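You operate a simulated robot arm through the tools that you are given. There is no shell and no other tool. Be economical: measure what you need, move in short steps, check, and stop when the job is done.

You are at the controls of a simulated robot arm. One attempt, no reset.

## Task
Put two scoops of porridge mix in the yellow bowl, then add milk.
Fine: full scoops from the porridge tub with the blue scoop; 100 to 150 ml from the clear jug; lid, scoop and jug back.

It is judged by the outcome, as a careful person would: the job done as asked, and still so three seconds after it is handed in. It fails if anything else is knocked over, pushed out of place, dropped, spilled or broken. A push-on lid holds only when it is set on centred and level and pressed home; a screw cap is set on level and turned clockwise until tight.

## Robot
A 6-joint arm with a two-finger parallel gripper, fixed in place. Base frame: the origin is at the foot of the arm, x ahead of it, y to its left, z up; the work surface is at about z = 880. Readings come in mm, rad, newtons and seconds.
With the tool pointing down near the work surface it reaches from about 320 to 700 mm from the base axis. Its first joint turns from -2.897 to 2.897 rad. Payload 4.1 kg.
The TCP is the grasp point between the finger pads, 23 mm short of the fingertips. In the tool frame z runs along the fingers and y along their closing line. Largest opening 94 mm; finger width 38, thickness 10; the body of the gripper, 54 by 96 mm, starts 39 mm behind the TCP.
Orientation is that of the tool frame in the base frame, as a unit quaternion [x, y, z, w]. With the fingers straight down and closing along the base's y, the tool's x points along the base's -x, its y along +y and its z along -z.

## Interface
- The arm moves only by the tool nudge_tool. Its argument "motion" is a list of rows, each an object (a shift or turn left out is 0, a gripper value left out holds the last) with "slide": the shift along the base's x, y, z in units of 400 mm (1.0 is 400 mm), a list of three; "dr": the turn, a rotation vector about the base's x, y, z in units of 120 degrees (1.0 is 120 degrees), a list of three; "hand": the finger opening in mm, from 0 to 94. In form: [{"slide": [dx, dy, dz], "dr": [wx, wy, wz], "hand": hand}, ...]. A call has 1 to 20 rows; each row is the pose to reach, as a shift and turn from the pose commanded when the call began. A call with a number of a shift or a turn outside -1 to 1 is refused whole. A row lasts 0.2 s, in which the tool goes at most 50 mm and 0.15 rad; a call with a longer step from one row to the next is refused whole, and so is a gripper value outside its range. A pose out of reach is approached as far as the arm can. The call stops where the force on the tool passes 40 N (or 10 N more than at its start, if that is more) or the arm is blocked; 0.2 s more then pass. Each finger travels about 45 mm/s and halts on what it meets, pressing with about 26 N; the grip force reading is that of the motor and also rises with nothing between the fingers. The clock runs only during rows and for 0.2 s after the last one: add rows that repeat a pose to give the fingers time. The reply holds the time, the measured pose of the TCP, the force on the tool along the base axes, the opening and the grip force, in the units named above and with some noise.
- Cameras (640 x 400 px; columns grow to the right, rows downward): "scene" is fixed at [389.8, 503, 1644.8]; the picture's right is [-0.12, 0.99, 0.00], its down [0.90, 0.11, -0.42] and it looks along [-0.42, -0.05, -0.91] (base axes); focal length 286 px, centre (320, 200). "wrist" rides on the gripper at [86, 16, -75] in the tool frame; the picture's right is [-0.18, 0.98, 0.00], its down [-0.58, -0.11, -0.81] and it looks along [-0.79, -0.15, 0.59] (tool axes); focal length 243 px, centre (320, 200). There is no depth. A picture from a camera that has moved, and an enlarged one, comes with that camera's place and axes in the base frame and with its lens. The place of the scene camera against the robot may be out by one fixed shift of up to 12 mm in any direction.
- capture(camera): a new picture of that camera. No time passes.
- slide_trunk(by): slides the trunk up (or, below 0, down) by that many mm; the arm rides with it, the base frame stays. It gives what a move gives, with no picture.
- inspect(camera, box): a new picture of the part [left, top, right, bottom] of that camera's present view, enlarged. No time passes.
- job_done(): hands the job in; it is judged then, once.

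Go step by step. Nothing tells you positions but the pictures and the camera data: compare them with the known pose of the tool, close in by small moves and look again before you grip or let go. The budget is 120 turns and 68 pictures, counting those below and the enlarged ones. Unless the task says otherwise, let go and move clear before handing in, and close with one line.

The tools are called after "Request:" as name(argument=value, ...) on one line, values as JSON. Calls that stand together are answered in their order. nudge_tool: Moves the arm, as the interface text tells. Its arguments: {"type":"object","properties":{"motion":{"type":"array","items":{"type":"object","properties":{"slide":{"type":"array","items":{"type":"number"}},"dr":{"type":"array","items":{"type":"number"}},"hand":{"type":"number"}}}}},"required":["motion"]} The other tools are called the same way: slide_trunk (by) slides the trunk up or down; capture (camera) takes a picture; inspect (camera, box) takes an enlarged picture of a part of a camera's view; job_done () hands the job in.

At the start:

```text
time_s: 0.0
tcp_pos: [129.3, 339.1, 1279.7]
tcp_rot: [0.0, 1.0, -0.001, 0.0]
force: [-0.3, -0.1, 0.5]
grip_width: 94.1
grip_force: 0.2
trunk travel left (down, up): [-525.0, 65.0]
```

scene: 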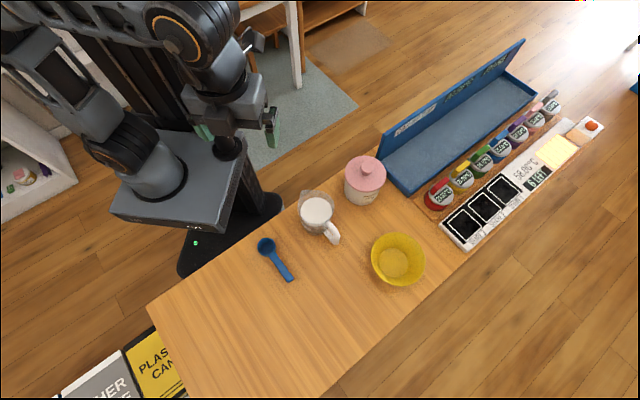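
wrist: 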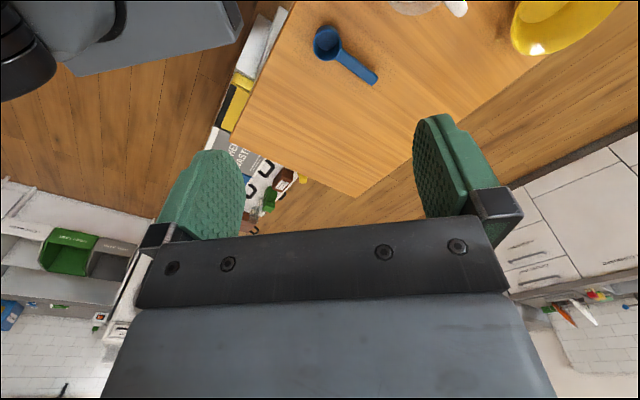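

I see the pink-lidded tub, the jug with milk, the blue scoop and the yellow bowl on the table to the robot's left. I'll look closer before moving.

Request:
inspect(camera="scene", box=[240, 140, 440, 300])

Request:
inspect(camera="scene", box=[380, 40, 620, 250])

```text
2.50 times, centred on (340, 220) of scene
camera zoom: at [389.8, 503.0, 1644.8], right [-0.12, 0.99, 0.0], down [0.9, 0.11, -0.42], along [-0.42, -0.05, -0.91], focal length 715 px, centre (270, 150)
```

zoom: 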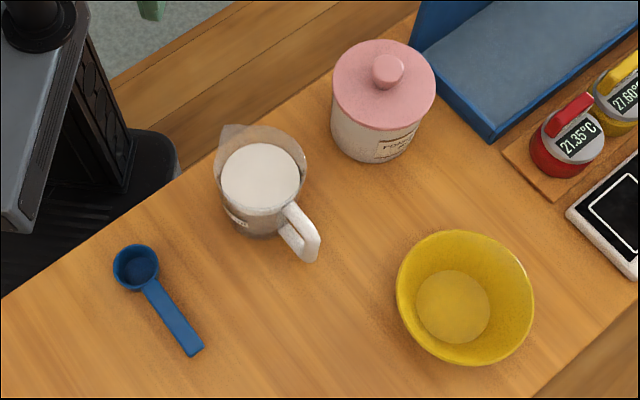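

```text
1.90 times, centred on (500, 145) of scene
camera zoom: at [389.8, 503.0, 1644.8], right [-0.12, 0.99, 0.0], down [0.9, 0.11, -0.42], along [-0.42, -0.05, -0.91], focal length 545 px, centre (-23, 305)
```

zoom: 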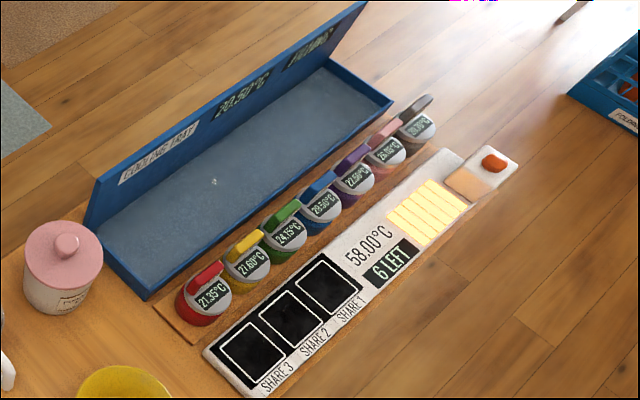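

Tub about (-17, 579), lid top about z 964; jug about (97, 457); scoop head about (195, 335); bowl about (194, 681). I'll move above the tub to look with the wrist camera and to calibrate the scene camera.

Request:
nudge_tool(motion=[{"slide": [-0.045, 0.075, -0.06]}, {"slide": [-0.09, 0.15, -0.12]}, {"slide": [-0.135, 0.225, -0.18]}, {"slide": [-0.18, 0.3, -0.24]}, {"slide": [-0.225, 0.375, -0.3]}, {"slide": [-0.27, 0.45, -0.36]}, {"slide": [-0.315, 0.525, -0.42]}, {"slide": [-0.365, 0.6, -0.47]}, {"slide": [-0.365, 0.6, -0.47]}])

Request:
capture(camera="wrist")

Request:
capture(camera="scene")

```text
time_s: 2.0
tcp_pos: [-15.0, 579.7, 1088.9]
tcp_rot: [0.0, 1.0, -0.001, 0.0]
force: [-0.3, 0.4, -0.1]
grip_width: 94.1
grip_force: 0.1
trunk travel left (down, up): [-525.0, 65.0]
```

```text
63 pictures are left
camera wrist: at [-102.8, 595.7, 1164.9], right [0.18, 0.98, 0.0], down [0.58, -0.11, 0.81], along [0.79, -0.15, -0.59], focal length 243 px, centre (320, 200)
```

wrist: 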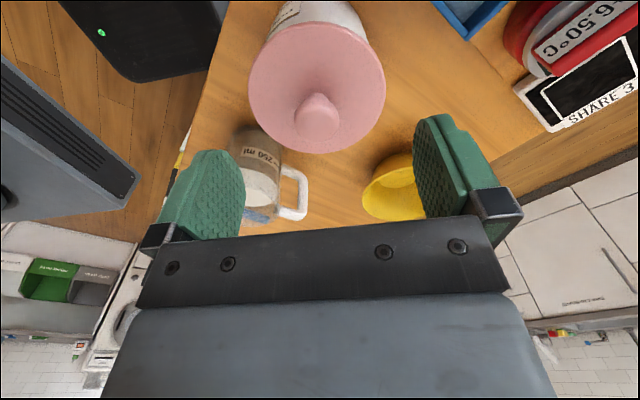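

```text
62 pictures are left
```

scene: 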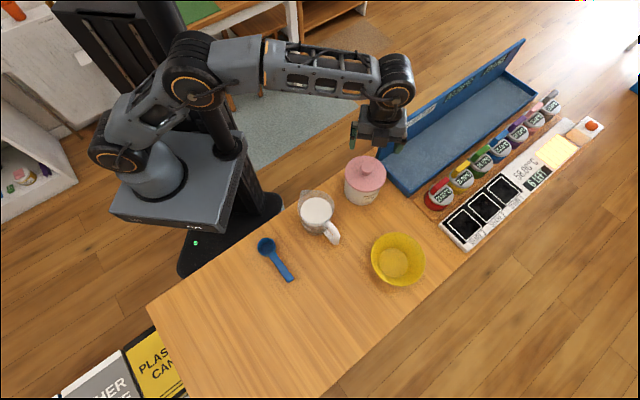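

The wrist view puts the tub near (5, 573). I'll zoom the scene view on the gripper to find the scene camera's offset.

Request:
inspect(camera="scene", box=[310, 90, 430, 220])

Request:
inspect(camera="wrist", box=[170, 0, 490, 220])

```text
3.08 times, centred on (370, 155) of scene
camera zoom: at [389.8, 503.0, 1644.8], right [-0.12, 0.99, 0.0], down [0.9, 0.11, -0.42], along [-0.42, -0.05, -0.91], focal length 880 px, centre (166, 338)
```

zoom: 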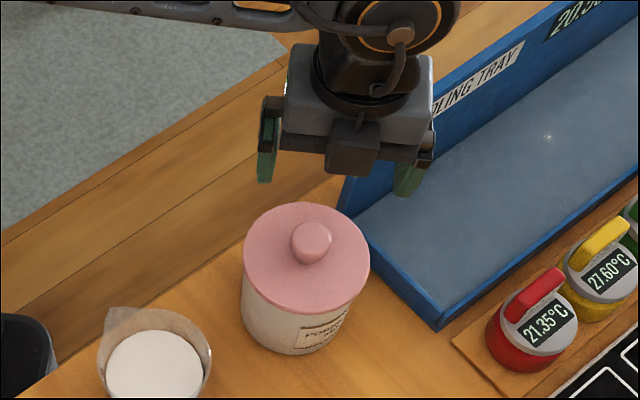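

```text
1.82 times, centred on (330, 110) of wrist
camera zoom: at [-102.8, 595.7, 1164.9], right [0.18, 0.98, 0.0], down [0.58, -0.11, 0.81], along [0.79, -0.15, -0.59], focal length 441 px, centre (302, 364)
```

zoom: 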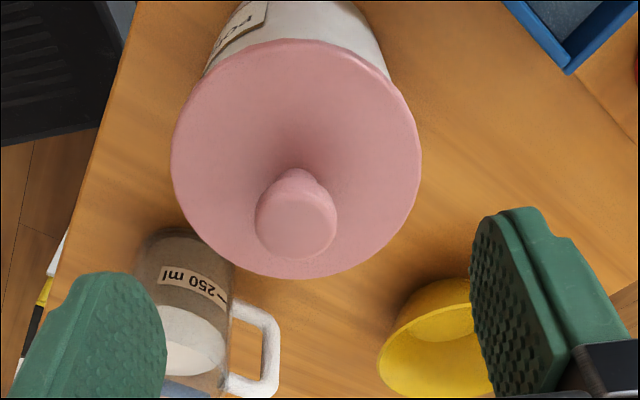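

Combining views: lid top about z 979, knob centre about (0, 572), knob top about 1015. I'll centre above it and descend partway, then check.

Request:
nudge_tool(motion=[{"slide": [0.0375, -0.018, -0.04], "hand": 70}, {"slide": [0.0375, -0.018, -0.097]}, {"slide": [0.0375, -0.018, -0.097]}])

Request:
capture(camera="wrist")

Request:
inspect(camera="scene", box=[310, 90, 430, 220])

```text
time_s: 2.8
tcp_pos: [-0.3, 573.1, 1051.4]
tcp_rot: [0.0, 1.0, 0.0, 0.0]
force: [-0.7, -0.8, 0.0]
grip_width: 70.1
grip_force: 0.1
trunk travel left (down, up): [-525.0, 65.0]
```

```text
59 pictures are left
camera wrist: at [-87.1, 589.2, 1127.3], right [0.18, 0.98, 0.0], down [0.58, -0.11, 0.81], along [0.79, -0.15, -0.59], focal length 243 px, centre (320, 200)
```

wrist: 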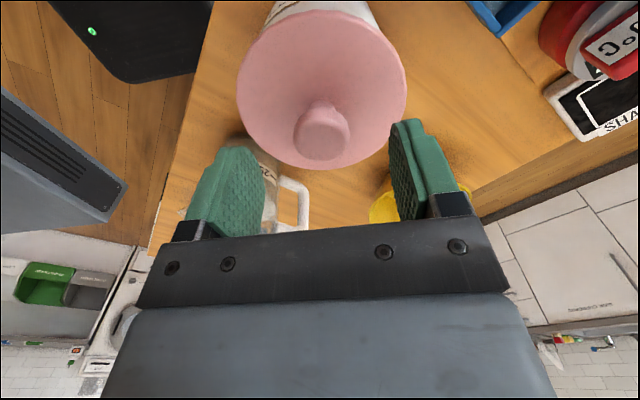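

```text
3.08 times, centred on (370, 155) of scene
camera zoom: at [389.8, 503.0, 1644.8], right [-0.12, 0.99, 0.0], down [0.9, 0.11, -0.42], along [-0.42, -0.05, -0.91], focal length 880 px, centre (166, 338)
```

zoom: 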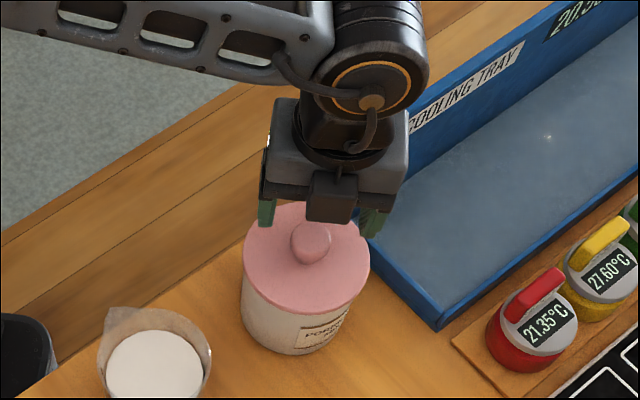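

Knob is centred between the fingers (x about 0, y about 573). I'll descend to about z 1006 and grip.

Request:
nudge_tool(motion=[{"slide": [0, 0, -0.05]}, {"slide": [0, 0, -0.09]}, {"slide": [0, 0, -0.113]}, {"slide": [0, 0, -0.113]}])

Request:
capture(camera="wrist")

```text
time_s: 3.8
tcp_pos: [0.7, 573.0, 1008.2]
tcp_rot: [-0.001, 1.0, 0.002, 0.0]
force: [1.2, 1.0, 15.9]
grip_width: 70.3
grip_force: 0.0
trunk travel left (down, up): [-525.0, 65.0]
```

```text
57 pictures are left
camera wrist: at [-87.1, 588.5, 1084.2], right [0.18, 0.98, 0.0], down [0.58, -0.11, 0.81], along [0.79, -0.15, -0.59], focal length 243 px, centre (320, 200)
```

wrist: 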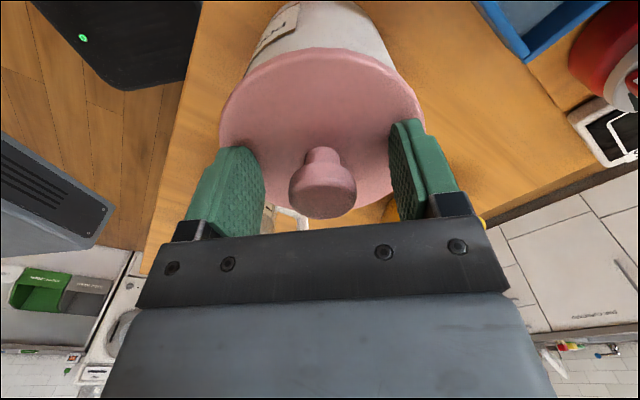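

The tips touch the lid top (about z 985). I'll back off a few mm and close on the knob.

Request:
nudge_tool(motion=[{"slide": [0, 0, 0.013]}, {"slide": [0, 0, 0.013], "hand": 15}, {"slide": [0, 0, 0.013]}, {"slide": [0, 0, 0.013]}, {"slide": [0, 0, 0.013]}, {"slide": [0, 0, 0.013]}, {"slide": [0, 0, 0.013]}])

```text
time_s: 5.4
tcp_pos: [-2.1, 574.2, 1012.2]
tcp_rot: [0.0, 1.0, -0.001, 0.0]
force: [-0.1, -0.1, 0.2]
grip_width: 32.5
grip_force: 26.6
trunk travel left (down, up): [-525.0, 65.0]
```

Knob gripped (32.5 mm). Lift slightly and watch the force.

Request:
nudge_tool(motion=[{"slide": [0, 0, 0.01]}, {"slide": [0, 0, 0.02]}, {"slide": [0, 0, 0.035]}, {"slide": [0, 0, 0.05]}, {"slide": [0, 0, 0.05]}])

Request:
inspect(camera="scene", box=[310, 90, 430, 220])

```text
time_s: 6.6
tcp_pos: [-1.2, 573.0, 1031.0]
tcp_rot: [0.0, 1.0, 0.001, 0.0]
force: [0.2, 0.1, -1.1]
grip_width: 32.0
grip_force: 25.5
trunk travel left (down, up): [-525.0, 65.0]
```

```text
3.08 times, centred on (370, 155) of scene
camera zoom: at [389.8, 503.0, 1644.8], right [-0.12, 0.99, 0.0], down [0.9, 0.11, -0.42], along [-0.42, -0.05, -0.91], focal length 880 px, centre (166, 338)
```

zoom: 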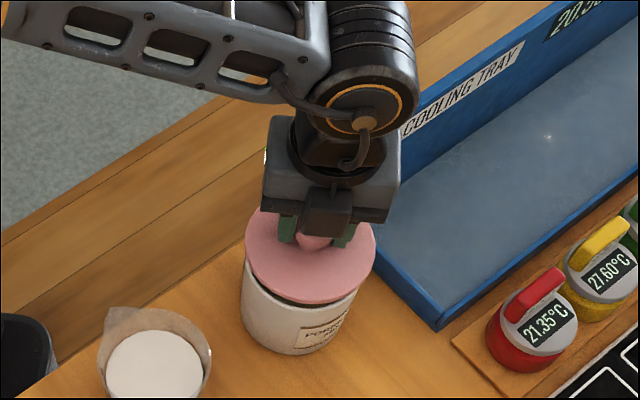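

Lid is free (about 1.1 N). I'll carry it high over to a clear spot near (385, 300) on the table.

Request:
nudge_tool(motion=[{"slide": [0, 0, 0.08]}, {"slide": [0, 0, 0.16]}, {"slide": [0.08, -0.057, 0.18]}, {"slide": [0.16, -0.114, 0.18]}, {"slide": [0.24, -0.171, 0.18]}, {"slide": [0.32, -0.228, 0.18]}, {"slide": [0.4, -0.285, 0.18]}, {"slide": [0.48, -0.342, 0.18]}, {"slide": [0.56, -0.399, 0.18]}, {"slide": [0.64, -0.456, 0.18]}, {"slide": [0.72, -0.513, 0.18]}, {"slide": [0.8, -0.57, 0.18]}, {"slide": [0.88, -0.627, 0.18]}, {"slide": [0.965, -0.6825, 0.18]}, {"slide": [0.965, -0.6825, 0.1]}, {"slide": [0.965, -0.6825, 0.0]}, {"slide": [0.965, -0.6825, -0.1]}, {"slide": [0.965, -0.6825, -0.15]}, {"slide": [0.965, -0.6825, -0.15]}])

Request:
capture(camera="scene")

Request:
capture(camera="wrist")

```text
time_s: 10.6
tcp_pos: [385.0, 299.2, 971.3]
tcp_rot: [0.0, 1.0, 0.0, 0.0]
force: [-0.2, 0.5, 0.1]
grip_width: 32.5
grip_force: 25.9
trunk travel left (down, up): [-525.0, 65.0]
```

```text
55 pictures are left
```

scene: 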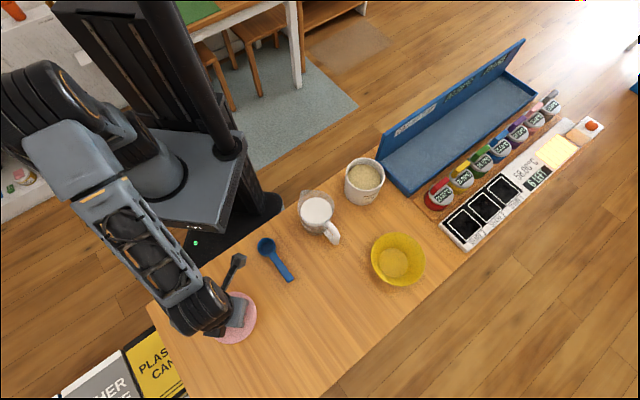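

```text
54 pictures are left
camera wrist: at [298.9, 315.2, 1047.1], right [0.18, 0.98, 0.0], down [0.58, -0.11, 0.81], along [0.79, -0.15, -0.59], focal length 243 px, centre (320, 200)
```

wrist: 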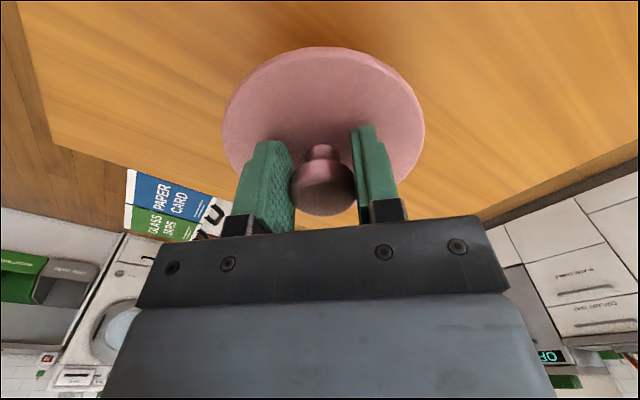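

Lid is over clear table. Lowering gradually.

Request:
nudge_tool(motion=[{"slide": [0, 0, -0.05]}, {"slide": [0, 0, -0.09]}, {"slide": [0, 0, -0.1]}, {"slide": [0, 0, -0.105]}, {"slide": [0, 0, -0.11]}, {"slide": [0, 0, -0.11]}])

```text
time_s: 12.0
tcp_pos: [384.2, 300.0, 928.2]
tcp_rot: [0.0, 1.0, 0.0, 0.0]
force: [-0.5, -0.5, 0.2]
grip_width: 32.2
grip_force: 26.1
trunk travel left (down, up): [-525.0, 65.0]
```

Request:
nudge_tool(motion=[{"slide": [0, 0, -0.005]}, {"slide": [0, 0, -0.01]}, {"slide": [0, 0, -0.015]}, {"slide": [0, 0, -0.02]}, {"slide": [0, 0, -0.02]}])

Request:
capture(camera="wrist")

```text
time_s: 13.2
tcp_pos: [384.8, 299.6, 920.8]
tcp_rot: [-0.001, 1.0, 0.001, 0.001]
force: [0.7, 0.5, 11.3]
grip_width: 32.1
grip_force: 25.7
trunk travel left (down, up): [-525.0, 65.0]
```

```text
53 pictures are left
camera wrist: at [298.1, 315.1, 996.4], right [0.18, 0.98, 0.0], down [0.58, -0.11, 0.81], along [0.79, -0.15, -0.59], focal length 243 px, centre (320, 200)
```

wrist: 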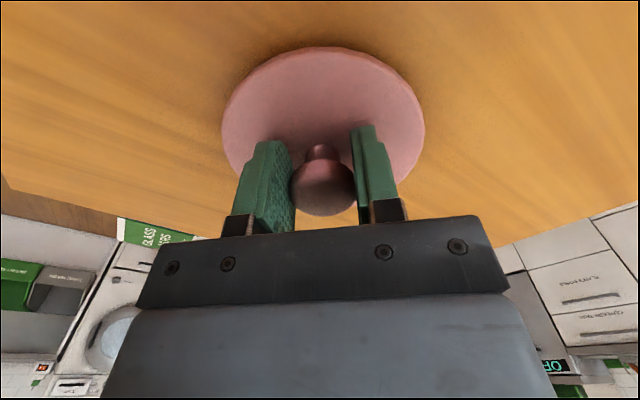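

Lid is resting on the table (regrasp at (385, 300, 922)). Release, rise, and move to look at the scoop with the tool yawed about 44° so the fingers close across its handle.

Request:
nudge_tool(motion=[{"slide": [0, 0, 0.003], "hand": 75}, {"slide": [0, 0, 0.003]}, {"slide": [0, 0, 0.003]}, {"slide": [0, 0, 0.003]}, {"slide": [0, 0, 0.003]}, {"slide": [0, 0, 0.1]}, {"slide": [0, 0, 0.2]}, {"slide": [-0.05, 0.035, 0.25], "dr": [0, 0, 0.06]}, {"slide": [-0.1, 0.07, 0.25], "dr": [0, 0, 0.12]}, {"slide": [-0.15, 0.11, 0.25], "dr": [0, 0, 0.18]}, {"slide": [-0.2, 0.145, 0.25], "dr": [0, 0, 0.24]}, {"slide": [-0.25, 0.18, 0.25], "dr": [0, 0, 0.3]}, {"slide": [-0.31, 0.22, 0.25], "dr": [0, 0, 0.367]}, {"slide": [-0.31, 0.22, 0.25], "dr": [0, 0, 0.367]}])

Request:
capture(camera="wrist")

Request:
inspect(camera="scene", box=[180, 160, 420, 350])

```text
time_s: 16.2
tcp_pos: [261.4, 387.3, 1021.7]
tcp_rot: [-0.375, 0.927, 0.001, 0.0]
force: [0.1, -1.3, -0.6]
grip_width: 75.0
grip_force: 0.1
trunk travel left (down, up): [-525.0, 65.0]
```

```text
52 pictures are left
camera wrist: at [187.3, 338.6, 1096.0], right [-0.55, 0.83, 0.0], down [0.49, 0.33, 0.81], along [0.67, 0.44, -0.59], focal length 243 px, centre (320, 200)
```

wrist: 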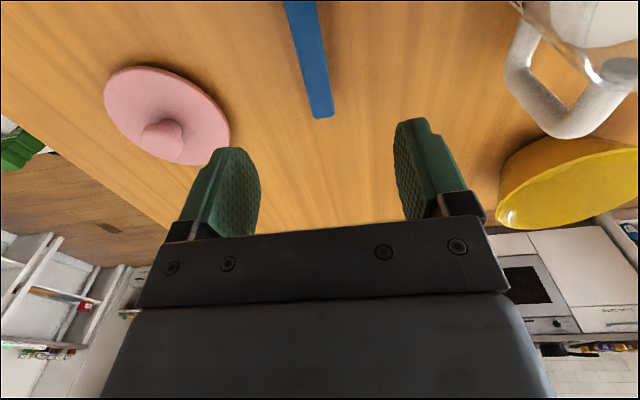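

```text
2.11 times, centred on (300, 255) of scene
camera zoom: at [389.8, 503.0, 1644.8], right [-0.12, 0.99, 0.0], down [0.9, 0.11, -0.42], along [-0.42, -0.05, -0.91], focal length 602 px, centre (362, 84)
```

zoom: 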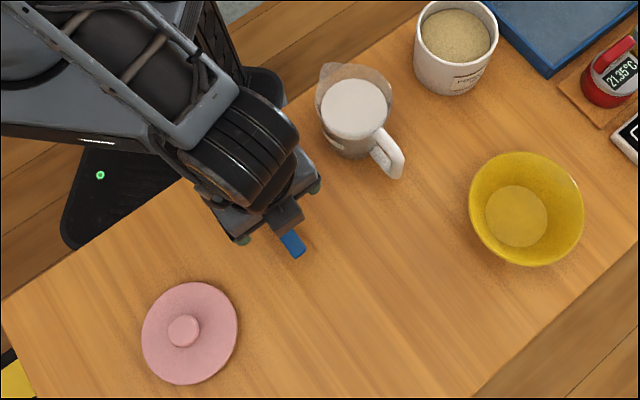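

The handle end seems to stand well above the table (perhaps z 915). I'll back up along the handle to see the scoop's head and profile.

Request:
nudge_tool(motion=[{"slide": [-0.06, -0.06, 0]}, {"slide": [-0.12, -0.12, 0]}, {"slide": [-0.18, -0.17, 0]}, {"slide": [-0.18, -0.17, 0]}])

Request:
capture(camera="wrist")

```text
time_s: 17.2
tcp_pos: [189.0, 319.2, 1021.2]
tcp_rot: [-0.374, 0.927, 0.0, 0.0]
force: [0.1, -1.5, -0.2]
grip_width: 75.2
grip_force: 0.0
trunk travel left (down, up): [-525.0, 65.0]
```

```text
50 pictures are left
camera wrist: at [116.0, 270.4, 1095.4], right [-0.55, 0.83, 0.0], down [0.49, 0.33, 0.81], along [0.67, 0.44, -0.59], focal length 243 px, centre (320, 200)
```

wrist: 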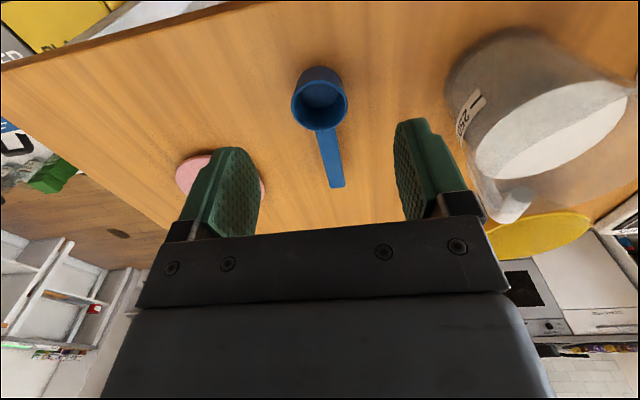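

Two wrist views put the handle end at (296, 412, 908) and cup centre at (213, 333, 908), so the handle is raised at rim height. I'll hover over the grip point (275, 392) and check alignment.

Request:
nudge_tool(motion=[{"slide": [0.07, 0.06, -0.04], "hand": 50}, {"slide": [0.14, 0.12, -0.09]}, {"slide": [0.214, 0.182, -0.16]}, {"slide": [0.214, 0.182, -0.2]}, {"slide": [0.214, 0.182, -0.2]}])

Request:
capture(camera="wrist")

Request:
inspect(camera="scene", box=[220, 200, 340, 310])

```text
time_s: 18.4
tcp_pos: [274.8, 393.7, 941.0]
tcp_rot: [-0.374, 0.927, 0.0, 0.0]
force: [0.1, 0.3, 0.8]
grip_width: 50.1
grip_force: 0.1
trunk travel left (down, up): [-525.0, 65.0]
```

```text
49 pictures are left
camera wrist: at [201.3, 344.6, 1015.1], right [-0.55, 0.83, 0.0], down [0.49, 0.33, 0.81], along [0.67, 0.44, -0.59], focal length 243 px, centre (320, 200)
```

wrist: 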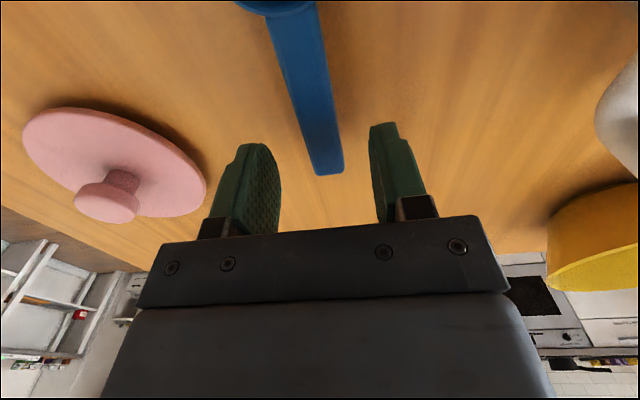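

```text
3.64 times, centred on (280, 255) of scene
camera zoom: at [389.8, 503.0, 1644.8], right [-0.12, 0.99, 0.0], down [0.9, 0.11, -0.42], along [-0.42, -0.05, -0.91], focal length 1040 px, centre (466, 0)
```

zoom: 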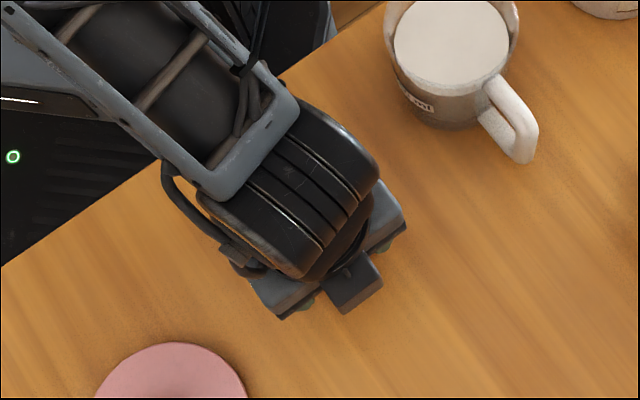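

Handle is centred between the fingers. Descend to z 908 and grip.

Request:
nudge_tool(motion=[{"slide": [0.001, -0.004, -0.04], "dr": [0, 0, 0.012]}, {"slide": [0.001, -0.004, -0.07], "dr": [0, 0, 0.012]}, {"slide": [0.001, -0.004, -0.083], "dr": [0, 0, 0.012]}, {"slide": [0.001, -0.004, -0.083], "dr": [0, 0, 0.012]}])

Request:
capture(camera="wrist")

```text
time_s: 19.4
tcp_pos: [276.7, 391.3, 906.4]
tcp_rot: [-0.386, 0.923, 0.0, 0.0]
force: [-0.3, 0.4, 0.1]
grip_width: 50.0
grip_force: 0.0
trunk travel left (down, up): [-525.0, 65.0]
```

```text
47 pictures are left
camera wrist: at [203.2, 340.3, 981.9], right [-0.57, 0.82, 0.0], down [0.49, 0.34, 0.81], along [0.66, 0.46, -0.59], focal length 243 px, centre (320, 200)
```

wrist: 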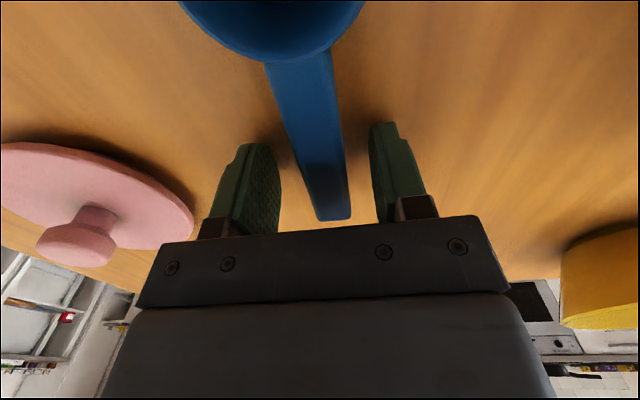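

Handle lies between the pads at the TCP. Closing.

Request:
nudge_tool(motion=[{"slide": [0, 0, 0], "hand": 4}, {"slide": [0, 0, 0]}, {"slide": [0, 0, 0]}, {"slide": [0, 0, 0]}, {"slide": [0, 0, 0]}, {"slide": [0, 0, 0]}])

```text
time_s: 20.8
tcp_pos: [275.6, 390.2, 906.6]
tcp_rot: [-0.387, 0.922, -0.001, 0.0]
force: [0.0, 0.1, -0.7]
grip_width: 19.4
grip_force: 26.2
trunk travel left (down, up): [-525.0, 65.0]
```

Scoop gripped. Lift it and look into the tub.

Request:
nudge_tool(motion=[{"slide": [0, 0, 0.05]}, {"slide": [0, 0, 0.15]}, {"slide": [0, 0, 0.27]}, {"slide": [0, 0, 0.39]}, {"slide": [0, 0, 0.5]}, {"slide": [0, 0, 0.5]}])

Request:
inspect(camera="scene", box=[320, 140, 420, 215])

Request:
capture(camera="wrist")

```text
time_s: 22.2
tcp_pos: [278.5, 388.3, 1108.4]
tcp_rot: [-0.387, 0.922, 0.0, 0.0]
force: [0.1, 0.4, -0.9]
grip_width: 19.6
grip_force: 26.3
trunk travel left (down, up): [-525.0, 65.0]
```

```text
5.33 times, centred on (370, 178) of scene
camera zoom: at [389.8, 503.0, 1644.8], right [-0.12, 0.99, 0.0], down [0.9, 0.11, -0.42], along [-0.42, -0.05, -0.91], focal length 1526 px, centre (53, 320)
```

zoom: 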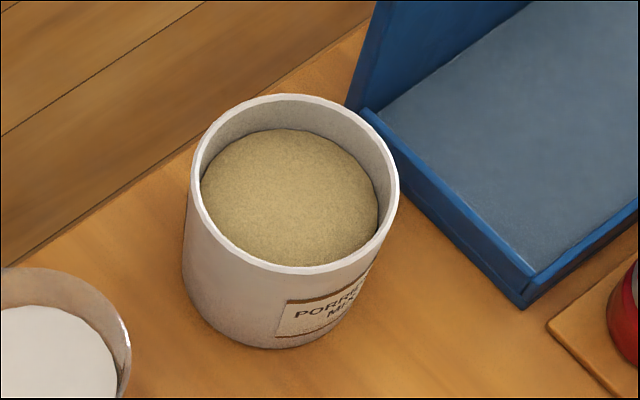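

```text
45 pictures are left
camera wrist: at [205.4, 337.6, 1184.2], right [-0.57, 0.82, 0.0], down [0.49, 0.34, 0.81], along [0.66, 0.46, -0.59], focal length 243 px, centre (320, 200)
```

wrist: 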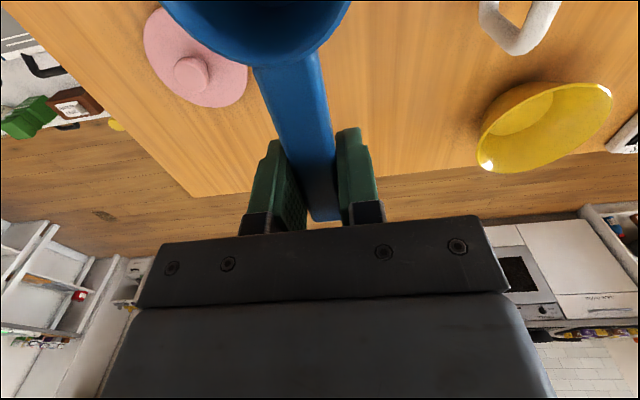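

Powder surface is about z 950, tub rim about 977 (inner Ø about 98). I'll move above the tub and tilt the scoop about 50° head-down, cup above the tub, then check before dipping.

Request:
nudge_tool(motion=[{"slide": [-0.07, 0.07, 0]}, {"slide": [-0.14, 0.14, 0]}, {"slide": [-0.22, 0.21, 0]}, {"slide": [-0.29, 0.28, 0]}, {"slide": [-0.36, 0.34, 0]}, {"slide": [-0.43, 0.4, 0], "dr": [0.049, -0.0484, 0]}, {"slide": [-0.49, 0.45, 0], "dr": [0.098, -0.0968, 0]}, {"slide": [-0.54, 0.49, 0], "dr": [0.148, -0.146, 0]}, {"slide": [-0.57, 0.52, -0.02], "dr": [0.198, -0.195, 0]}, {"slide": [-0.595, 0.54, -0.04], "dr": [0.247, -0.244, 0]}, {"slide": [-0.608, 0.549, -0.055], "dr": [0.2967, -0.2925, 0]}, {"slide": [-0.608, 0.549, -0.055], "dr": [0.2967, -0.2925, 0]}])

Request:
inspect(camera="scene", box=[300, 90, 460, 220])

Request:
capture(camera="wrist")

```text
time_s: 24.8
tcp_pos: [31.4, 610.5, 1084.9]
tcp_rot: [-0.351, 0.835, 0.164, 0.39]
force: [0.1, 0.2, -0.4]
grip_width: 19.3
grip_force: 25.7
trunk travel left (down, up): [-525.0, 65.0]
```

```text
3.08 times, centred on (380, 155) of scene
camera zoom: at [389.8, 503.0, 1644.8], right [-0.12, 0.99, 0.0], down [0.9, 0.11, -0.42], along [-0.42, -0.05, -0.91], focal length 880 px, centre (135, 338)
```

zoom: 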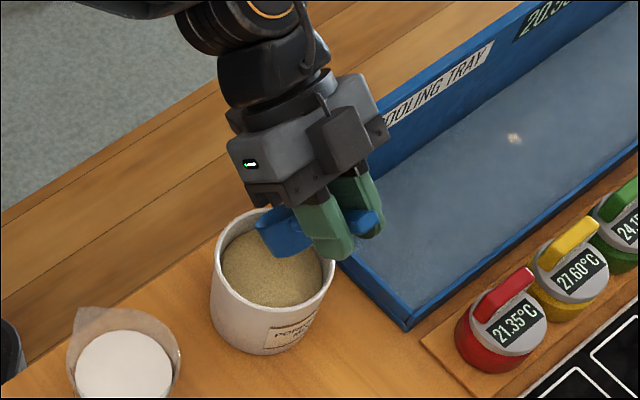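

```text
43 pictures are left
camera wrist: at [-59.6, 540.6, 1067.6], right [-0.62, 0.77, 0.14], down [-0.09, -0.25, 0.96], along [0.78, 0.58, 0.23], focal length 243 px, centre (320, 200)
```

wrist: 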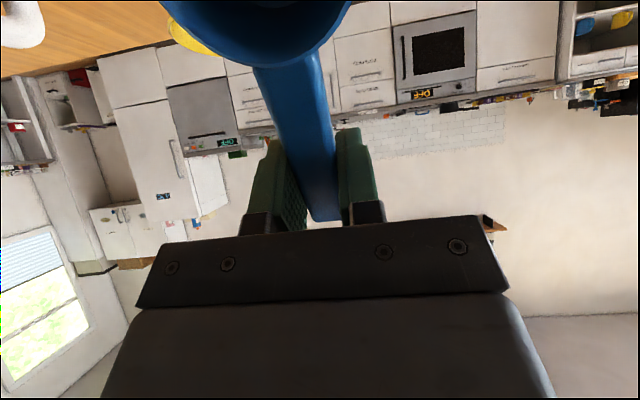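

Cup is above the tub, tilted 50°. Now plunge, sweep toward the far wall, and level out while rising.

Request:
nudge_tool(motion=[{"slide": [0, 0, -0.1125]}, {"slide": [-0.0018, -0.0018, -0.1625]}, {"slide": [-0.0053, -0.0053, -0.1925]}, {"slide": [-0.0158, -0.016, -0.1975]}, {"slide": [-0.0188, -0.019, -0.1898], "dr": [-0.0119, 0.0117, 0]}, {"slide": [-0.0149, -0.0151, -0.1903], "dr": [-0.0356, 0.0351, 0]}, {"slide": [-0.0079, -0.008, -0.1838], "dr": [-0.0593, 0.0585, 0]}, {"slide": [0, 0, -0.1808], "dr": [-0.089, 0.0878, 0]}, {"slide": [0.007, 0.0071, -0.1765], "dr": [-0.1187, 0.117, 0]}, {"slide": [0.0177, 0.018, -0.1713], "dr": [-0.1543, 0.1521, 0]}, {"slide": [0.0311, 0.0315, -0.168], "dr": [-0.1958, 0.193, 0]}, {"slide": [0.0423, 0.0429, -0.1608], "dr": [-0.2373, 0.234, 0]}, {"slide": [0.0532, 0.0539, -0.1428], "dr": [-0.2848, 0.2808, 0]}, {"slide": [0.0534, 0.0541, -0.1], "dr": [-0.2967, 0.2925, 0]}, {"slide": [0.0534, 0.0541, -0.1], "dr": [-0.2967, 0.2925, 0]}])

Request:
inspect(camera="scene", box=[300, 90, 460, 220])

Request:
capture(camera="wrist")

```text
time_s: 28.0
tcp_pos: [56.4, 631.1, 1044.7]
tcp_rot: [-0.387, 0.922, 0.0, -0.001]
force: [-0.5, -0.5, 0.2]
grip_width: 19.3
grip_force: 26.2
trunk travel left (down, up): [-525.0, 65.0]
```

```text
3.08 times, centred on (380, 155) of scene
camera zoom: at [389.8, 503.0, 1644.8], right [-0.12, 0.99, 0.0], down [0.9, 0.11, -0.42], along [-0.42, -0.05, -0.91], focal length 880 px, centre (135, 338)
```

zoom: 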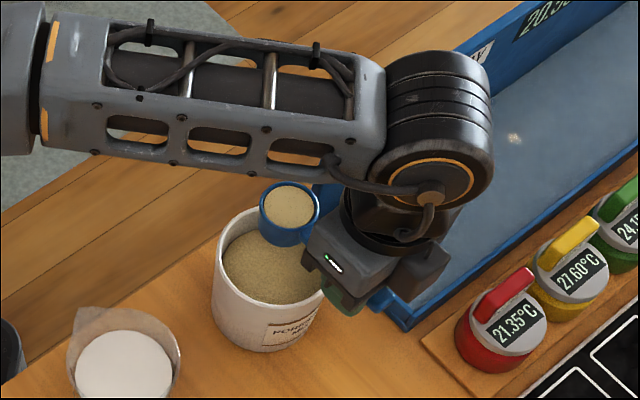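

```text
41 pictures are left
camera wrist: at [-17.0, 580.4, 1120.3], right [-0.57, 0.82, 0.0], down [0.49, 0.34, 0.81], along [0.66, 0.46, -0.59], focal length 243 px, centre (320, 200)
```

wrist: 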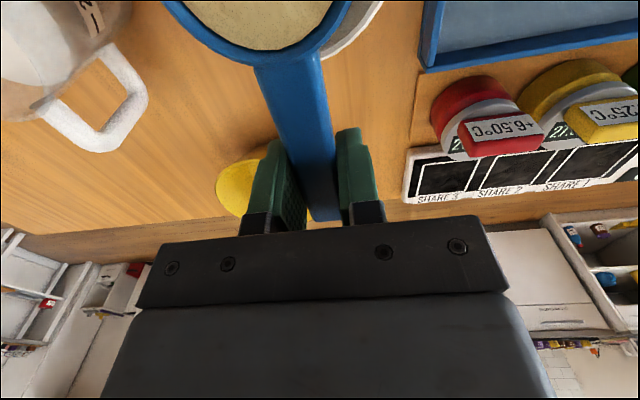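

The scoop came up filled. A tight zoom to judge fullness.

Request:
inspect(camera="scene", box=[355, 140, 395, 165])

```text
16.00 times, centred on (375, 152) of scene
camera zoom: at [389.8, 503.0, 1644.8], right [-0.12, 0.99, 0.0], down [0.9, 0.11, -0.42], along [-0.42, -0.05, -0.91], focal length 4578 px, centre (-560, 960)
```

zoom: 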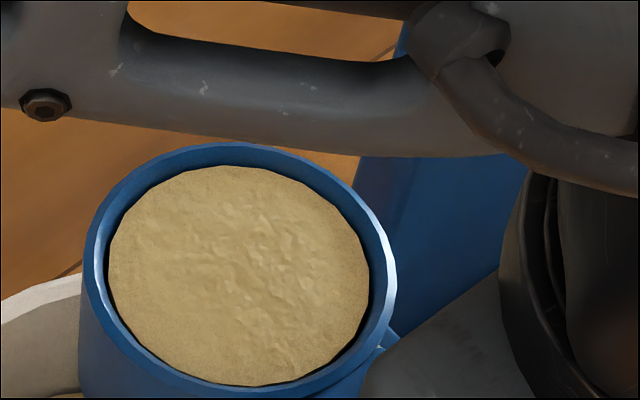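

Scoop is full to the rim. Now raise, yaw +56° (so the wrist approaches the bowl clear of jug and tub), and move toward the bowl (about (204, 672)).

Request:
nudge_tool(motion=[{"slide": [0, 0, 0.06]}, {"slide": [0, 0, 0.12], "dr": [0, 0, 0.05]}, {"slide": [0.03, 0.015, 0.1625], "dr": [0, 0, 0.11]}, {"slide": [0.08, 0.04, 0.1625], "dr": [0, 0, 0.17]}, {"slide": [0.13, 0.07, 0.1625], "dr": [0, 0, 0.23]}, {"slide": [0.18, 0.09, 0.1625], "dr": [0, 0, 0.29]}, {"slide": [0.23, 0.11, 0.1625], "dr": [0, 0, 0.35]}, {"slide": [0.28, 0.13, 0.1625], "dr": [0, 0, 0.41]}, {"slide": [0.3125, 0.1475, 0.1625], "dr": [0, 0, 0.467]}, {"slide": [0.3125, 0.1475, 0.1625], "dr": [0, 0, 0.467]}])

Request:
capture(camera="scene")

Request:
capture(camera="wrist")

```text
time_s: 30.2
tcp_pos: [161.0, 621.0, 1090.3]
tcp_rot: [0.761, -0.649, 0.0, 0.0]
force: [0.4, -0.1, -0.6]
grip_width: 19.4
grip_force: 25.6
out of reach, approached as far as the arm can: row 3, 4, 5, 6, 7, 8, 9, 10
trunk travel left (down, up): [-525.0, 65.0]
```

```text
39 pictures are left
```

scene: 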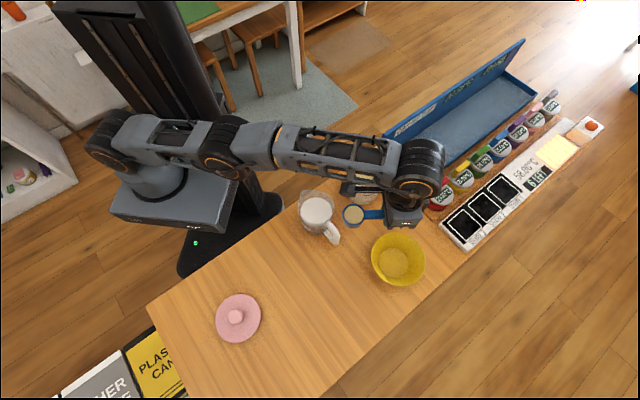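

```text
38 pictures are left
camera wrist: at [158.4, 533.1, 1165.5], right [-1.0, 0.03, 0.0], down [0.01, 0.59, 0.81], along [0.02, 0.81, -0.59], focal length 243 px, centre (320, 200)
```

wrist: 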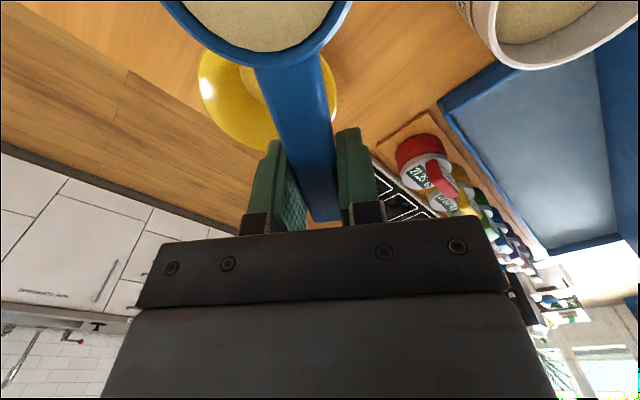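

Reach at this height is limited to about 641 mm radius. Raising the trunk so the arm reaches further out.

Request:
slide_trunk(by=60)

```text
time_s: 31.2
tcp_pos: [160.0, 620.9, 1149.5]
tcp_rot: [0.761, -0.649, 0.0, -0.001]
force: [-0.1, 0.1, -0.2]
grip_width: 19.9
grip_force: 26.4
trunk travel left (down, up): [-585.0, 5.0]
```

Now a small test move (down 40 mm with a slight tilt) to confirm the commanded reference.

Request:
nudge_tool(motion=[{"slide": [0, 0, -0.1], "dr": [0.06, 0.0096, 0]}, {"slide": [0, 0, -0.1], "dr": [0.06, 0.0096, 0]}])

```text
time_s: 31.8
tcp_pos: [159.3, 620.9, 1109.4]
tcp_rot: [0.759, -0.648, -0.05, -0.041]
force: [0.0, -0.1, -0.2]
grip_width: 19.4
grip_force: 26.2
trunk travel left (down, up): [-585.0, 5.0]
```

Reference is the achieved pose. Next: tilt to 30° with the cup over the bowl's near half.

Request:
nudge_tool(motion=[{"slide": [0.023, 0.062, -0.042], "dr": [0.047, 0.0075, 0]}, {"slide": [0.046, 0.124, -0.084], "dr": [0.094, 0.015, 0]}, {"slide": [0.069, 0.186, -0.126], "dr": [0.141, 0.0226, 0]}, {"slide": [0.091, 0.2475, -0.1685], "dr": [0.188, 0.03, 0]}, {"slide": [0.091, 0.2475, -0.1685], "dr": [0.188, 0.03, 0]}])

Request:
inspect(camera="scene", box=[320, 160, 480, 300])

```text
time_s: 33.0
tcp_pos: [194.9, 720.5, 1043.0]
tcp_rot: [0.735, -0.626, -0.198, -0.169]
force: [0.3, -0.2, -1.7]
grip_width: 19.2
grip_force: 26.3
trunk travel left (down, up): [-585.0, 5.0]
```

```text
2.86 times, centred on (400, 230) of scene
camera zoom: at [389.8, 503.0, 1644.8], right [-0.12, 0.99, 0.0], down [0.9, 0.11, -0.42], along [-0.42, -0.05, -0.91], focal length 818 px, centre (91, 114)
```

zoom: 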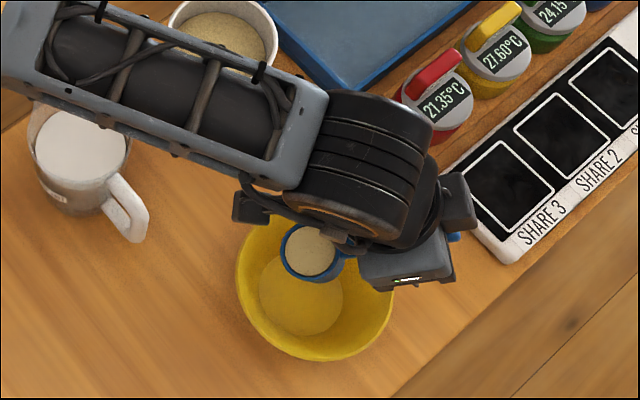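

Cup is over the bowl. Now tilt to about 94° in place and check.

Request:
nudge_tool(motion=[{"slide": [0.002, 0.002, 0.031], "dr": [0.0659, 0.0105, 0]}, {"slide": [0.0048, 0.0015, 0.059], "dr": [0.1318, 0.0211, 0]}, {"slide": [0.0075, -0.0018, 0.0845], "dr": [0.1977, 0.0316, 0]}, {"slide": [0.011, -0.0078, 0.1065], "dr": [0.2636, 0.0422, 0]}, {"slide": [0.0153, -0.0343, 0.1185], "dr": [0.3295, 0.0527, 0]}, {"slide": [0.0198, -0.0625, 0.1265], "dr": [0.3954, 0.0632, 0]}, {"slide": [0.0245, -0.0918, 0.1308], "dr": [0.4613, 0.0738, 0]}, {"slide": [0.029, -0.1208, 0.1308], "dr": [0.5272, 0.0843, 0]}, {"slide": [0.029, -0.1208, 0.1308], "dr": [0.5272, 0.0843, 0]}])

Request:
inspect(camera="scene", box=[300, 140, 480, 300])

```text
time_s: 35.0
tcp_pos: [209.3, 671.6, 1094.2]
tcp_rot: [-0.518, 0.441, 0.558, 0.476]
force: [0.0, -0.2, -0.4]
grip_width: 19.7
grip_force: 26.0
trunk travel left (down, up): [-585.0, 5.0]
```

```text
2.50 times, centred on (390, 220) of scene
camera zoom: at [389.8, 503.0, 1644.8], right [-0.12, 0.99, 0.0], down [0.9, 0.11, -0.42], along [-0.42, -0.05, -0.91], focal length 715 px, centre (145, 150)
```

zoom: 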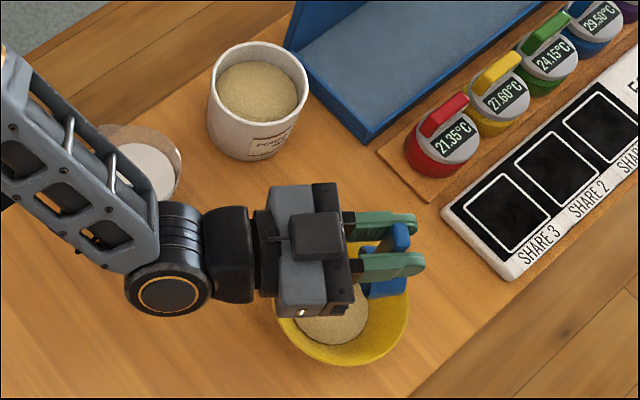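

Porridge is in the bowl. Tilt a bit further to empty the cup, then return to about 30° tilt.

Request:
nudge_tool(motion=[{"slide": [0.005, -0.029, -0.004], "dr": [0.0659, 0.0105, 0]}, {"slide": [0.009, -0.0575, -0.012], "dr": [0.1318, 0.0211, 0]}, {"slide": [0.009, -0.0575, -0.012], "dr": [0.1318, 0.0211, 0]}, {"slide": [0.009, -0.0575, -0.012], "dr": [0.1318, 0.0211, 0]}, {"slide": [0.005, -0.029, -0.004], "dr": [0.0659, 0.0105, 0]}, {"slide": [0, 0, 0], "dr": [0, 0, 0]}, {"slide": [-0.0045, 0.029, 0], "dr": [-0.0659, -0.0105, 0]}, {"slide": [-0.0092, 0.0583, 0], "dr": [-0.1318, -0.0211, 0]}, {"slide": [-0.0137, 0.0865, 0], "dr": [-0.1977, -0.0316, 0]}, {"slide": [-0.018, 0.113, 0], "dr": [-0.2636, -0.0422, 0]}, {"slide": [-0.0215, 0.119, 0], "dr": [-0.3295, -0.0527, 0]}, {"slide": [-0.024, 0.1223, 0], "dr": [-0.3954, -0.0632, 0]}, {"slide": [-0.027, 0.1, 0], "dr": [-0.4613, -0.0738, 0]}, {"slide": [-0.029, 0.07, 0], "dr": [-0.5272, -0.0843, 0]}, {"slide": [-0.029, 0.07, 0], "dr": [-0.5272, -0.0843, 0]}])

Request:
inspect(camera="scene", box=[300, 140, 480, 300])

```text
time_s: 38.2
tcp_pos: [197.0, 700.9, 1093.9]
tcp_rot: [0.735, -0.627, -0.197, -0.168]
force: [-0.1, -0.3, -0.5]
grip_width: 19.5
grip_force: 25.9
trunk travel left (down, up): [-585.0, 5.0]
```

```text
2.50 times, centred on (390, 220) of scene
camera zoom: at [389.8, 503.0, 1644.8], right [-0.12, 0.99, 0.0], down [0.9, 0.11, -0.42], along [-0.42, -0.05, -0.91], focal length 715 px, centre (145, 150)
```

zoom: 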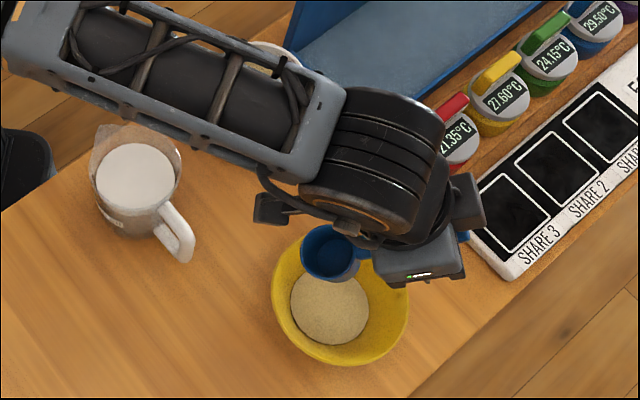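

Cup empty, bowl holds the first scoop, nothing spilled. Going back to the tub in the same yaw, tilted 54°, for the second scoop.

Request:
nudge_tool(motion=[{"slide": [-0.08, -0.035, 0.02], "dr": [0, 0, 0]}, {"slide": [-0.17, -0.076, 0.02], "dr": [0, 0, 0]}, {"slide": [-0.26, -0.115, 0.02], "dr": [0, 0, 0]}, {"slide": [-0.35, -0.155, 0.02], "dr": [0.06, 0.0096, 0]}, {"slide": [-0.44, -0.195, 0.01], "dr": [0.13, 0.0208, 0]}, {"slide": [-0.509, -0.2295, -0.0128], "dr": [0.1976, 0.0316, 0]}, {"slide": [-0.509, -0.2295, -0.0128], "dr": [0.1976, 0.0316, 0]}])

Request:
inspect(camera="scene", box=[300, 90, 460, 220])

```text
time_s: 39.8
tcp_pos: [-2.3, 615.2, 1094.0]
tcp_rot: [0.692, -0.576, -0.343, -0.267]
force: [-0.7, 0.0, -1.0]
grip_width: 19.5
grip_force: 25.5
out of reach, approached as far as the arm can: row 6, 7
trunk travel left (down, up): [-585.0, 5.0]
```

```text
3.08 times, centred on (380, 155) of scene
camera zoom: at [389.8, 503.0, 1644.8], right [-0.12, 0.99, 0.0], down [0.9, 0.11, -0.42], along [-0.42, -0.05, -0.91], focal length 880 px, centre (135, 338)
```

zoom: 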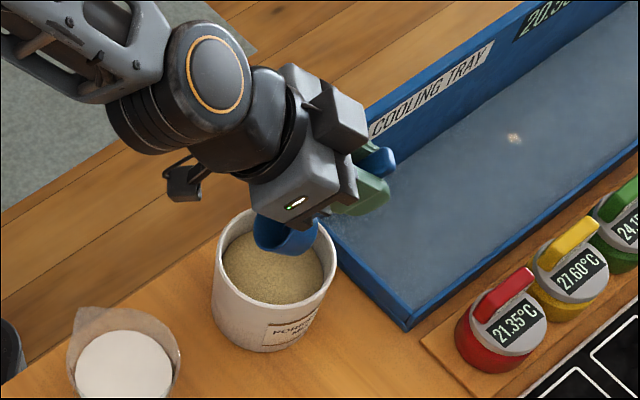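

A joint limit was hit in this yaw. I'll rotate back to the earlier yaw (which worked), keeping the tilt.

Request:
nudge_tool(motion=[{"slide": [0.01, -0.005, 0.02], "dr": [0, 0, -0.064]}, {"slide": [0.02, -0.01, 0.02], "dr": [0, 0, -0.128]}, {"slide": [0.03, -0.015, 0.02], "dr": [0, 0, -0.192]}, {"slide": [0.04, -0.02, 0.02], "dr": [0, 0, -0.256]}, {"slide": [0.05, -0.025, 0.02], "dr": [0, 0, -0.32]}, {"slide": [0.06, -0.03, 0.01], "dr": [0, 0, -0.384]}, {"slide": [0.072, -0.035, -0.019], "dr": [0, 0, -0.4475]}, {"slide": [0.072, -0.035, -0.019], "dr": [0, 0, -0.4475]}])

```text
time_s: 41.6
tcp_pos: [25.3, 600.1, 1086.8]
tcp_rot: [-0.355, 0.828, 0.185, 0.393]
force: [0.3, 0.8, -1.0]
grip_width: 19.2
grip_force: 25.8
out of reach, approached as far as the arm can: row 1, 2
trunk travel left (down, up): [-585.0, 5.0]
```

Reached: tilt 51°, cup over the tub. Second plunge with the same motion, slightly deeper.

Request:
nudge_tool(motion=[{"slide": [0, 0, -0.1135]}, {"slide": [-0.0007, -0.0007, -0.171]}, {"slide": [-0.0007, -0.0007, -0.206]}, {"slide": [-0.0078, -0.0078, -0.2098]}, {"slide": [-0.0035, -0.0035, -0.2065], "dr": [-0.0201, 0.02, 0]}, {"slide": [0.003, 0.003, -0.2045], "dr": [-0.0437, 0.0435, 0]}, {"slide": [0.0101, 0.0101, -0.1955], "dr": [-0.0674, 0.067, 0]}, {"slide": [0.018, 0.018, -0.19], "dr": [-0.0969, 0.0963, 0]}, {"slide": [0.0269, 0.0269, -0.1833], "dr": [-0.1264, 0.1257, 0]}, {"slide": [0.0394, 0.0394, -0.173], "dr": [-0.1619, 0.161, 0]}, {"slide": [0.0529, 0.0529, -0.1698], "dr": [-0.2033, 0.2021, 0]}, {"slide": [0.0642, 0.0642, -0.1625], "dr": [-0.2446, 0.2432, 0]}, {"slide": [0.075, 0.075, -0.1398], "dr": [-0.28, 0.2785, 0]}, {"slide": [0.075, 0.075, -0.0525], "dr": [-0.28, 0.2785, 0]}, {"slide": [0.075, 0.075, -0.0525], "dr": [-0.28, 0.2785, 0]}])

Request:
inspect(camera="scene", box=[330, 120, 410, 210])

```text
time_s: 44.8
tcp_pos: [44.5, 587.6, 1037.5]
tcp_rot: [-0.378, 0.916, 0.027, 0.127]
force: [-0.3, 0.0, -0.8]
grip_width: 19.5
grip_force: 25.5
out of reach, approached as far as the arm can: row 11, 12, 13, 14, 15
trunk travel left (down, up): [-585.0, 5.0]
```

```text
4.44 times, centred on (370, 165) of scene
camera zoom: at [389.8, 503.0, 1644.8], right [-0.12, 0.99, 0.0], down [0.9, 0.11, -0.42], along [-0.42, -0.05, -0.91], focal length 1272 px, centre (98, 356)
```

zoom: 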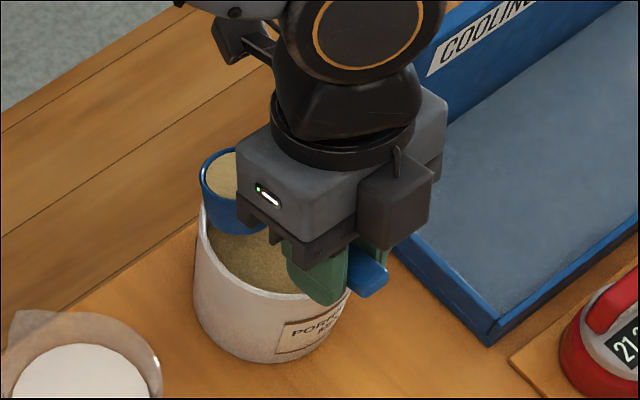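

The scoop is filled, but the arm hit a limit while levelling. Let me look at the arm configuration and the cup/tub.

Request:
capture(camera="scene")

```text
32 pictures are left
```

scene: 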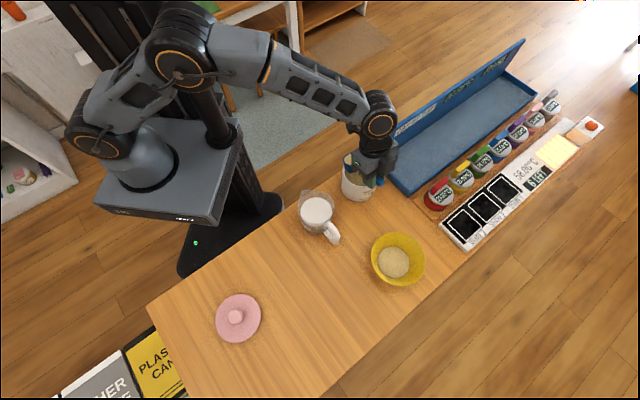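

I'll raise straight up first, keeping this orientation.

Request:
nudge_tool(motion=[{"slide": [0, 0, 0.04]}, {"slide": [0, 0, 0.09]}, {"slide": [0, 0, 0.14]}, {"slide": [0, 0, 0.14]}])

```text
time_s: 45.8
tcp_pos: [43.4, 585.8, 1093.4]
tcp_rot: [-0.377, 0.916, 0.027, 0.136]
force: [0.6, 0.0, -0.9]
grip_width: 19.5
grip_force: 25.7
out of reach, approached as far as the arm can: row 3, 4
trunk travel left (down, up): [-585.0, 5.0]
```

I'll move toward the bowl with the yaw turn, a region that was reachable before.

Request:
nudge_tool(motion=[{"slide": [0.0366, 0.011, 0], "dr": [0, 0, 0.056]}, {"slide": [0.0732, 0.022, 0], "dr": [0, 0, 0.112]}, {"slide": [0.11, 0.033, 0], "dr": [0, 0, 0.168]}, {"slide": [0.146, 0.044, 0], "dr": [0, 0, 0.224]}, {"slide": [0.183, 0.055, 0], "dr": [0, 0, 0.28]}, {"slide": [0.22, 0.066, 0], "dr": [0, 0, 0.336]}, {"slide": [0.256, 0.077, 0], "dr": [0, 0, 0.392]}, {"slide": [0.2925, 0.0875, 0], "dr": [0, 0, 0.4475]}, {"slide": [0.2925, 0.0875, 0], "dr": [0, 0, 0.4475]}])

```text
time_s: 47.8
tcp_pos: [143.4, 591.1, 1074.7]
tcp_rot: [-0.681, 0.711, 0.021, 0.175]
force: [0.4, -0.1, -0.8]
grip_width: 19.5
grip_force: 26.1
out of reach, approached as far as the arm can: row 1, 2, 3, 4, 5, 6, 7, 8, 9
trunk travel left (down, up): [-585.0, 5.0]
```

Still limited. A look at the arm.

Request:
capture(camera="scene")

```text
31 pictures are left
```

scene: 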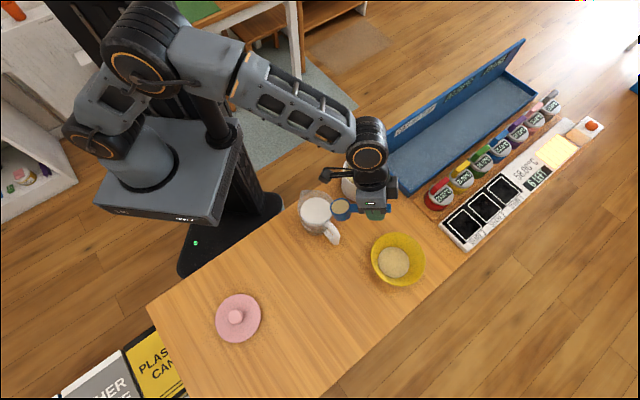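

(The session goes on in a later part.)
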